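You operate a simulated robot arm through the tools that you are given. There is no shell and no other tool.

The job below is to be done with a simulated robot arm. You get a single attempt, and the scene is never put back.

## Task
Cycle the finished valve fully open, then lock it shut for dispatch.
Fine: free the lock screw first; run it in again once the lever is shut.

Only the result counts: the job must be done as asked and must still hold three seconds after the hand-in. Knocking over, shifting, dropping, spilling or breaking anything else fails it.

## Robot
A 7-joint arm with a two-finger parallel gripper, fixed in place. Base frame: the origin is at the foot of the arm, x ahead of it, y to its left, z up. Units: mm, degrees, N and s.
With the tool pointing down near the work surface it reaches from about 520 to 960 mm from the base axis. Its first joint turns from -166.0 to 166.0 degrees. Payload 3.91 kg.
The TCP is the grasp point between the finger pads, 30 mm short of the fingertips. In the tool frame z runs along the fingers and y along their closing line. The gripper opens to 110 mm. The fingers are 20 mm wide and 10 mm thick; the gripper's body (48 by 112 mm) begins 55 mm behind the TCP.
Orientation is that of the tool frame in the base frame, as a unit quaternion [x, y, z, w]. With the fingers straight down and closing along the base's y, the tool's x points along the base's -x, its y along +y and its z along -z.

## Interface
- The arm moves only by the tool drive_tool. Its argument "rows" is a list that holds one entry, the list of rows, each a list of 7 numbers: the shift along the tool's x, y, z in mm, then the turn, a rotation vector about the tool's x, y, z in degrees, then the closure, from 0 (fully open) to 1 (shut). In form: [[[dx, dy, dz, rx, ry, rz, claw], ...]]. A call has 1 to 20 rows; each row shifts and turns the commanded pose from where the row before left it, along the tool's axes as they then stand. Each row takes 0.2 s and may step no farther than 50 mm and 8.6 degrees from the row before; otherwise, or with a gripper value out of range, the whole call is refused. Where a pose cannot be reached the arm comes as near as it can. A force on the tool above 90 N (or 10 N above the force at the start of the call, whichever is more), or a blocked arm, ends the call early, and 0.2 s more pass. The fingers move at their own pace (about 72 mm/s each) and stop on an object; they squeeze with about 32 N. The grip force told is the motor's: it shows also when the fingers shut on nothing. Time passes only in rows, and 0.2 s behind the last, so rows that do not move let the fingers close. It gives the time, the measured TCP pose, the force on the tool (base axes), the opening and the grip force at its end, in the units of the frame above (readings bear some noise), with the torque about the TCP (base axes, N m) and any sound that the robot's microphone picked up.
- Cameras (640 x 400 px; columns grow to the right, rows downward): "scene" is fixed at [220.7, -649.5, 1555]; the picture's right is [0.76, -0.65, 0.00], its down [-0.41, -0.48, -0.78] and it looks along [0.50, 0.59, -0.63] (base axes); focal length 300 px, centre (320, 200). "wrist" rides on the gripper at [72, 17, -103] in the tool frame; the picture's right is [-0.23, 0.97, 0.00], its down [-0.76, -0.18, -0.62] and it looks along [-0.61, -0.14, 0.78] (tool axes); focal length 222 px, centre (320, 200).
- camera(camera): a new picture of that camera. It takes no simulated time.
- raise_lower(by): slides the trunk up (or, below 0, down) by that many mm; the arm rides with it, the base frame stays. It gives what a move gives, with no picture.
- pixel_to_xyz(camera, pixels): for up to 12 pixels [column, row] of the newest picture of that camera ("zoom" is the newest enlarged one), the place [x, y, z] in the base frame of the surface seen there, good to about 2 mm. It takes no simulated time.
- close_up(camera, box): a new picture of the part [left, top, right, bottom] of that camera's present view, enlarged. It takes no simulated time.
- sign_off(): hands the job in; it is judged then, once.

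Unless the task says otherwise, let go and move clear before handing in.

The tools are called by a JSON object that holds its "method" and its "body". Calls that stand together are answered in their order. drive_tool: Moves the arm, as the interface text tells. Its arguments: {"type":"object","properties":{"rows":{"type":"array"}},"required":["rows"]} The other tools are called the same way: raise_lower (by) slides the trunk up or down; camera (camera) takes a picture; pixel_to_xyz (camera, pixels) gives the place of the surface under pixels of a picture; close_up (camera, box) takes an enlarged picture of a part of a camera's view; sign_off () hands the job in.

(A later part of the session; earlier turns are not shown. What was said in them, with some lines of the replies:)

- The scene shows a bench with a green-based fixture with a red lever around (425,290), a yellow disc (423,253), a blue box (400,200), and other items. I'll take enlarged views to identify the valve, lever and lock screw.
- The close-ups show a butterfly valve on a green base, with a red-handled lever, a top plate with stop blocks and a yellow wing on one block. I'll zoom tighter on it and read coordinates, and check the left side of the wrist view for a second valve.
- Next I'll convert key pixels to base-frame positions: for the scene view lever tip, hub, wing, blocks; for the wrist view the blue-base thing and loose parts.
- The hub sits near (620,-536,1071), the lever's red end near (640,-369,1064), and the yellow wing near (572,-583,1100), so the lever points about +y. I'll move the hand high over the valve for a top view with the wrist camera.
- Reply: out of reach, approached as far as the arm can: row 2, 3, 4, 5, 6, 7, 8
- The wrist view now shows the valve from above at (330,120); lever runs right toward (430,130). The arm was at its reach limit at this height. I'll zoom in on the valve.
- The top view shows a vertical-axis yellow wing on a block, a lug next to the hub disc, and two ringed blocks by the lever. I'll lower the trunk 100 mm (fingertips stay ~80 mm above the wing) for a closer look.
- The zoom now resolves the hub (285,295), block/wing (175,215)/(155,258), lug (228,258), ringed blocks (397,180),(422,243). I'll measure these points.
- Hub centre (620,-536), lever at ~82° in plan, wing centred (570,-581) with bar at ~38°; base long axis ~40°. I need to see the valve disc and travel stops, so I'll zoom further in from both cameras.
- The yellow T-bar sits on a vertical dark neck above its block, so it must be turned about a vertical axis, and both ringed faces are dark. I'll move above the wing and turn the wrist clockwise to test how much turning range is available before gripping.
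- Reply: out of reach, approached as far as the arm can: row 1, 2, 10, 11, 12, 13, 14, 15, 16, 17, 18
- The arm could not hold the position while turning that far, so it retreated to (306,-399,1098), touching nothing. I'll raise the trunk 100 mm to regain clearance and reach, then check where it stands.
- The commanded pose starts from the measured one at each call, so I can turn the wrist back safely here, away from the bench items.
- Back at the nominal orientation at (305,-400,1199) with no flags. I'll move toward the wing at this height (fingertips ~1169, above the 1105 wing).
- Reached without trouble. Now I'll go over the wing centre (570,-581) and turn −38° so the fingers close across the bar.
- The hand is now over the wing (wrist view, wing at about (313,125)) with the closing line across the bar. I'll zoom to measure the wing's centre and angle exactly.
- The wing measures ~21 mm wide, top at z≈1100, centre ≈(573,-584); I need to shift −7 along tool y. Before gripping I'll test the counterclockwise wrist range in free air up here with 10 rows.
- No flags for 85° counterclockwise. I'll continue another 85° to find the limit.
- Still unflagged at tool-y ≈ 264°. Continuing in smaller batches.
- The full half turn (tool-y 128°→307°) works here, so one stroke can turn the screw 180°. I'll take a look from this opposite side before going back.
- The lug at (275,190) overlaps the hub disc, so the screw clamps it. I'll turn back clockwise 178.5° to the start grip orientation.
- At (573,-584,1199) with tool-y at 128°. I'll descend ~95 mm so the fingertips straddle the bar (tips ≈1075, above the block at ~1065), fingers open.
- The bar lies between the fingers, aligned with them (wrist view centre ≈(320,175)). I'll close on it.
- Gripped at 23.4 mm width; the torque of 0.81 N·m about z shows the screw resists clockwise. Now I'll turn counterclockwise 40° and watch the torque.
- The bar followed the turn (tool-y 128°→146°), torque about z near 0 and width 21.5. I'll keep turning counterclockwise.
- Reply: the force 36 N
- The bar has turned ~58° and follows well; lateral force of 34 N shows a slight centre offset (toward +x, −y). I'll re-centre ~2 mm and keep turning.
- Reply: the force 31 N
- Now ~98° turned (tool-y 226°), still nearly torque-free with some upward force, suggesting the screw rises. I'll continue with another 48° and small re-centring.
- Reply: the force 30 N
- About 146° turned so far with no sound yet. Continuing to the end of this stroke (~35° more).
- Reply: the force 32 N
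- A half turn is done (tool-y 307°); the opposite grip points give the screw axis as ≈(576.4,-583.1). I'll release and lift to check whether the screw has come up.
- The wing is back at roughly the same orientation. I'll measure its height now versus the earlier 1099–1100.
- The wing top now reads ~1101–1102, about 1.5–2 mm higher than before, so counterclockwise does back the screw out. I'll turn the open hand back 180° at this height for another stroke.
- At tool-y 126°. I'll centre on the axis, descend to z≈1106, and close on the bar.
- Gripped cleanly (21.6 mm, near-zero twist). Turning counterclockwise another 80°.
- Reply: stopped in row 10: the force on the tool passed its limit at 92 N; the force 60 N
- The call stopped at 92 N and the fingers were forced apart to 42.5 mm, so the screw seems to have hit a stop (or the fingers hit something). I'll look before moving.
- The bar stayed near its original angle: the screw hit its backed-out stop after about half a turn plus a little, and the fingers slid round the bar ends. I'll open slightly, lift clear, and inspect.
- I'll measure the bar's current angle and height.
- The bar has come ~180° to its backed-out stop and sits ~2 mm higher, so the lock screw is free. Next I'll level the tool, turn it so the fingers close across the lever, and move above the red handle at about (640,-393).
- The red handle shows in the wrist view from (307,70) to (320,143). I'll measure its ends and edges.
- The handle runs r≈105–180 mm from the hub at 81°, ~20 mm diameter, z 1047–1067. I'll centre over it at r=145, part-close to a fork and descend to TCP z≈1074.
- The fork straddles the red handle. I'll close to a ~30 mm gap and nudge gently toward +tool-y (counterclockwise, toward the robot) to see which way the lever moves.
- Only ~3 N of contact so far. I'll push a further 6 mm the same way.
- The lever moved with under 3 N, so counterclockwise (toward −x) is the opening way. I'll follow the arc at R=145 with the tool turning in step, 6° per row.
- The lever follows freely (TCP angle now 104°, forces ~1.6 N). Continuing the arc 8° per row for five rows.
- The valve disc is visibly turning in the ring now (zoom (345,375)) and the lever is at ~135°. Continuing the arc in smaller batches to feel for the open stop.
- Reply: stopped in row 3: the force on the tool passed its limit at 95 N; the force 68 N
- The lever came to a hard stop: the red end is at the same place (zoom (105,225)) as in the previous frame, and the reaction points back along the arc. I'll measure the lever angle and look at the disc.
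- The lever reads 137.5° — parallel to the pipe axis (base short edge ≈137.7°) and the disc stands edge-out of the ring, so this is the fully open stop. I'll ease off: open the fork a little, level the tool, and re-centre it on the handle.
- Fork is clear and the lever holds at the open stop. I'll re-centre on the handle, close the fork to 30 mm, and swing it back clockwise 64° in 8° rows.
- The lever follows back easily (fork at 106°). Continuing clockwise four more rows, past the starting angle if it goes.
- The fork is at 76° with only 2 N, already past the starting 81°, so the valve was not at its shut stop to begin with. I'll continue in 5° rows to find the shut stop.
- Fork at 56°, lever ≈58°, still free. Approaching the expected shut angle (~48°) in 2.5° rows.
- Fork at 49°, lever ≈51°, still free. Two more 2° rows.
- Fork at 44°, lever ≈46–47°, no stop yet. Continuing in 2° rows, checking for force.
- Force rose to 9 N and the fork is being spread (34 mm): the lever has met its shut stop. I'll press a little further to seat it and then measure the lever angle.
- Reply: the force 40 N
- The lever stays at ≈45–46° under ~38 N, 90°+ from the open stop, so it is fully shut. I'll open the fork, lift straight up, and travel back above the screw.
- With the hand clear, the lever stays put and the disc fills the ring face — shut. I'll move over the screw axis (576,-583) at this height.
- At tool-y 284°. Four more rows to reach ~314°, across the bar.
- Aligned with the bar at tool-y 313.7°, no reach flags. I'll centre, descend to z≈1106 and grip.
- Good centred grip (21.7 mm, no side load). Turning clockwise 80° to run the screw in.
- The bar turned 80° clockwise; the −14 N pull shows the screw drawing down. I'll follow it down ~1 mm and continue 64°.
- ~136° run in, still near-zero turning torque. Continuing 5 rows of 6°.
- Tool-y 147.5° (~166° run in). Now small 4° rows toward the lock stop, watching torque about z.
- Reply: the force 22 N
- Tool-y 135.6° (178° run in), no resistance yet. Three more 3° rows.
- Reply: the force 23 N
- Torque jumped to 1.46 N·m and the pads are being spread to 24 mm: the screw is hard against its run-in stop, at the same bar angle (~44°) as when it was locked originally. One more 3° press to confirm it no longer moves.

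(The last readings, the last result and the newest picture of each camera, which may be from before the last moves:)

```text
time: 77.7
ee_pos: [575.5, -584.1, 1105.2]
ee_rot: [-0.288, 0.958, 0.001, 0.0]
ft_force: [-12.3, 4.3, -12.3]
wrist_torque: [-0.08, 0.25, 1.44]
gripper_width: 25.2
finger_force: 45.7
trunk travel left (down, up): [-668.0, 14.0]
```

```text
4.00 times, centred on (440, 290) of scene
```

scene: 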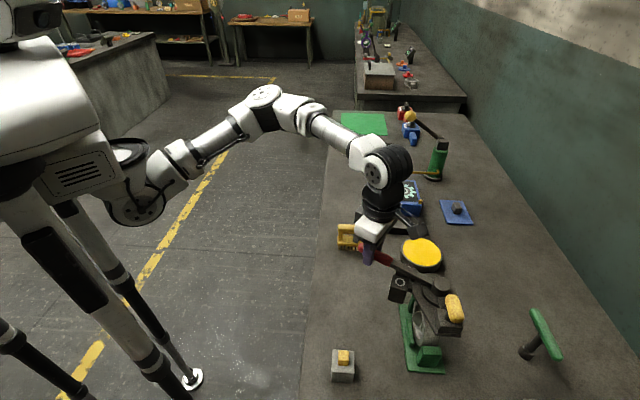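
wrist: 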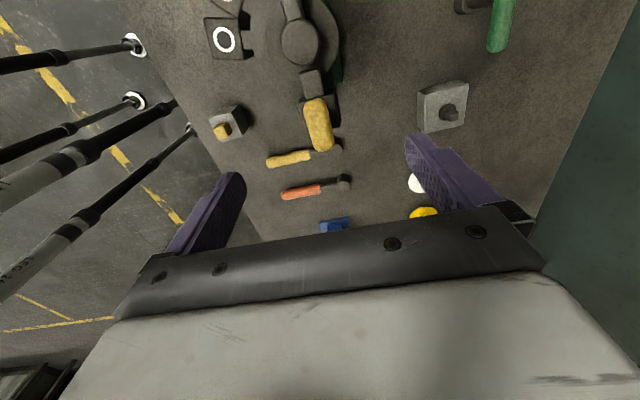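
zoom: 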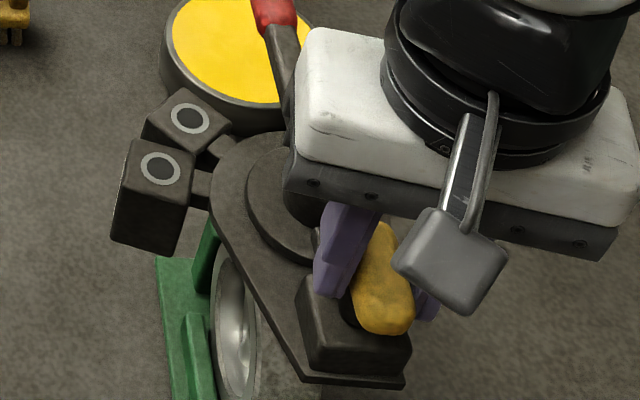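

The bar holds firm (pads spread further, torque steady at 1.44 N·m), so the screw is seated. I'll release, lift clear and check everything.

{"method": "drive_tool", "body": {"rows": [[[0, 0, 0, 0, 0, 0, 0.5], [0, 0, 0, 0, 0, 0, 0.2], [0, 0, 0, 0, 0, 0, 0], [0, 0, -25, 0, 0, 0, 0], [0, 0, -30, 0, 0, 0, 0], [0, 0, -35, 0, 0, 0, 0]]]}}

{"method": "close_up", "body": {"camera": "scene", "box": [380, 210, 500, 350]}}

{"method": "close_up", "body": {"camera": "scene", "box": [400, 260, 480, 340]}}

{"method": "pixel_to_xyz", "body": {"camera": "zoom", "pixels": [[375, 195], [390, 235], [405, 285], [325, 120]]}}

```text
time: 79.0
ee_pos: [574.5, -584.3, 1195.2]
ee_rot: [-0.289, 0.957, 0.002, 0.002]
ft_force: [0.2, 0.5, 1.0]
wrist_torque: [0.01, 0.02, -0.02]
gripper_width: 110.0
finger_force: 0.0
trunk travel left (down, up): [-668.0, 14.0]
```

```text
2.86 times, centred on (440, 280) of scene
```

zoom: 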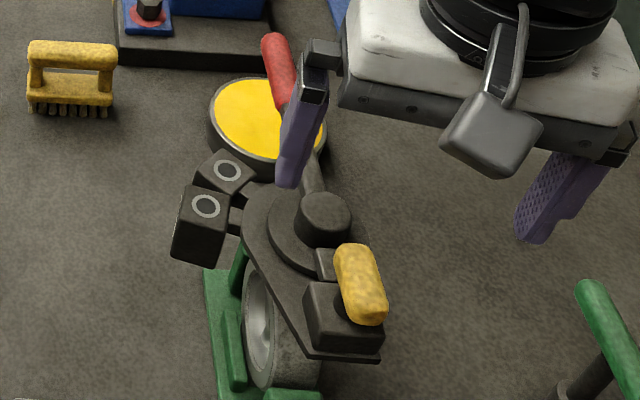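

```text
5.00 times, centred on (440, 300) of scene
```

zoom: 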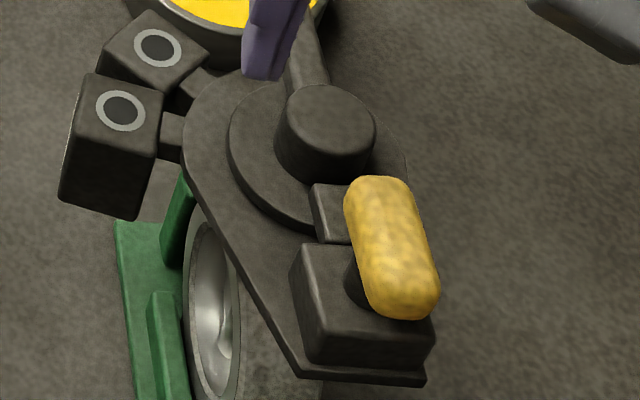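

```text
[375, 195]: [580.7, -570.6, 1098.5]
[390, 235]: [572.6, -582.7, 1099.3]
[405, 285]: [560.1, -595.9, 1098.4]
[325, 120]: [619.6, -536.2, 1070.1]
```

The wing is down again (z≈1098.5 vs ~1102 when free) and the lever is still shut. I'll move the hand clear to the robot's side and take final pictures.

{"method": "drive_tool", "body": {"rows": [[[7, 34, -10, 0, 0, 0, 0], [7, 34, -10, 0, 0, 0, 0], [7, 34, -10, 0, 0, 0, 0], [7, 34, -10, 0, 0, 0, 0], [7, 34, -10, 0, 0, 0, 0], [7, 34, -10, 0, 0, 0, 0]]]}}

{"method": "camera", "body": {"camera": "scene"}}

{"method": "close_up", "body": {"camera": "scene", "box": [340, 210, 480, 330]}}

{"method": "pixel_to_xyz", "body": {"camera": "zoom", "pixels": [[375, 60], [380, 90], [386, 115], [395, 150], [402, 190], [425, 247]]}}

{"method": "camera", "body": {"camera": "wrist"}}

```text
time: 80.5
ee_pos: [428.2, -436.9, 1257.2]
ee_rot: [-0.289, 0.957, 0.001, 0.001]
ft_force: [0.7, -0.1, -0.2]
wrist_torque: [-0.01, 0.02, 0.03]
gripper_width: 109.9
finger_force: 0.1
trunk travel left (down, up): [-668.0, 14.0]
```

```text
taken
```

scene: 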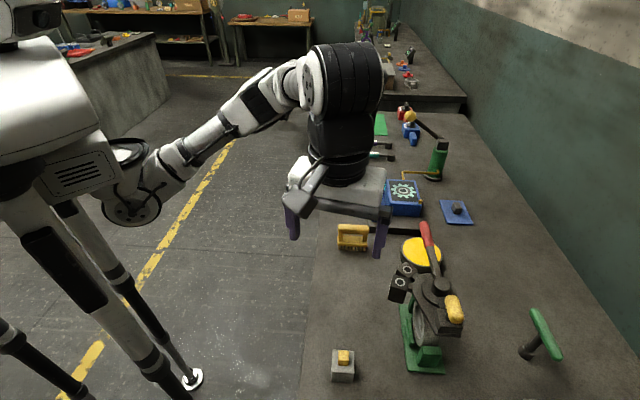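

```text
3.33 times, centred on (410, 270) of scene
```

zoom: 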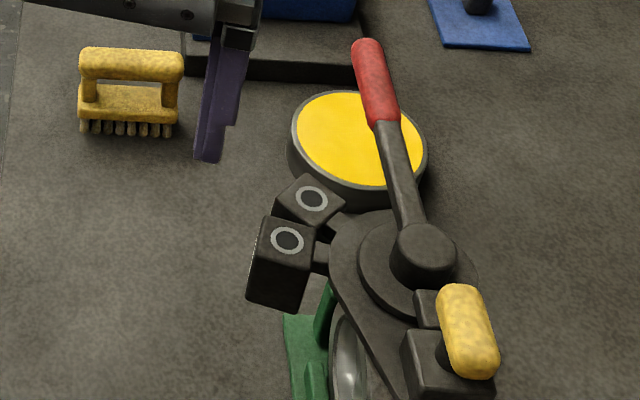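

```text
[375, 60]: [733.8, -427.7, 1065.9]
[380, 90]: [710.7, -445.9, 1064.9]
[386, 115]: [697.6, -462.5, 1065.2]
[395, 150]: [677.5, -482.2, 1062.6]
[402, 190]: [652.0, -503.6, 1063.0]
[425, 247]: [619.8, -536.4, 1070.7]
```

```text
taken
```

wrist: 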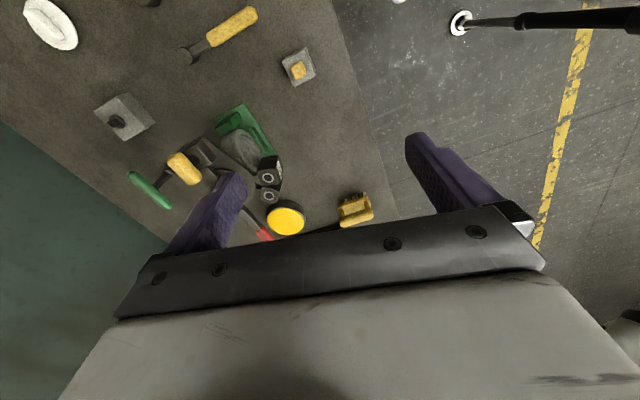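

The lever is unchanged at the shut stop and nothing else has shifted (brush, jar, tools as before). As a last check that the blue-based fixture is not a second complete valve, I'll turn the wrist to look at it.

{"method": "drive_tool", "body": {"rows": [[[0, 0, -10, 0, 0, 8.4, 0], [0, 0, -10, 0, 0, 8.4, 0], [0, 0, -10, 0, 0, 8.4, 0], [0, 0, -10, 0, 0, 8.4, 0]]]}}

{"method": "camera", "body": {"camera": "wrist"}}

{"method": "close_up", "body": {"camera": "wrist", "box": [0, 0, 240, 150]}}

{"method": "close_up", "body": {"camera": "scene", "box": [400, 280, 480, 380]}}

```text
time: 81.5
ee_pos: [427.7, -437.2, 1296.4]
ee_rot: [0.001, 1.0, 0.002, 0.0]
ft_force: [0.2, 0.2, 0.1]
wrist_torque: [0.0, 0.01, 0.02]
gripper_width: 110.0
finger_force: 0.2
trunk travel left (down, up): [-668.0, 14.0]
```

```text
taken
```

wrist: 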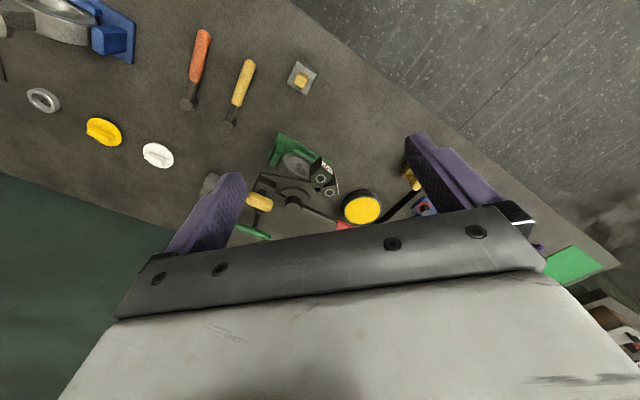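

```text
2.67 times, centred on (120, 75) of wrist
```

zoom: 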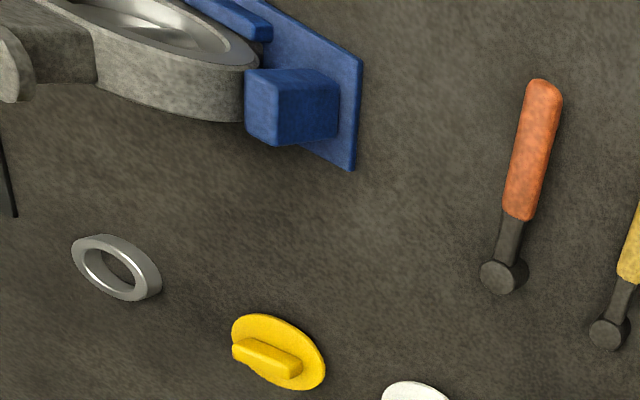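

```text
4.00 times, centred on (440, 330) of scene
```

zoom: 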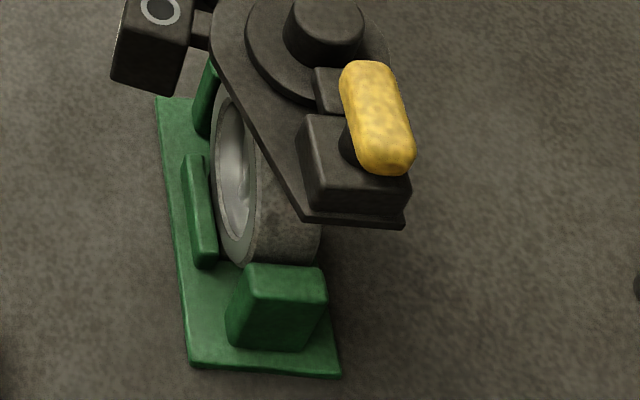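

The blue fixture holds only a bare valve body with loose parts around it and no lever. So the green-based valve is the finished one: it has been cycled fully open, is now shut, and its lock screw is run in to the stop. The hand is clear and nothing else has moved, so I'm handing in.

{"method": "sign_off", "body": {}}

```text
The job is handed in.
```

I freed the lock screw on the finished valve (the green-based one), cycled the valve fully open, shut it, and ran the screw back in. The job is handed in.

- **Lock screw freed:** I turned it about half a turn counterclockwise, until it reached its backed-out stop.
- **Valve opened:** The lever went to its hard open stop at about 137°. That is in line with the pipe, and the disc stood edge-out of the ring.
- **Valve shut:** The lever started part-way at about 81°, so I took it past that to the shut stop at about 45°. It held there under about 38 N, and the disc filled the ring.
- **Lock screw run in:** I turned it half a turn clockwise until it stopped hard, with the last press at about 1.4 N·m. The wing sits at its original angle and height.

Two pushes ran into hard stops and tripped the force limit at 92 and 95 N: the screw backing out and the lever opening. Early on, the arm also swung off target during a wrist-turn test, but it touched nothing. The last pictures show nothing else moved, and the hand is clear.
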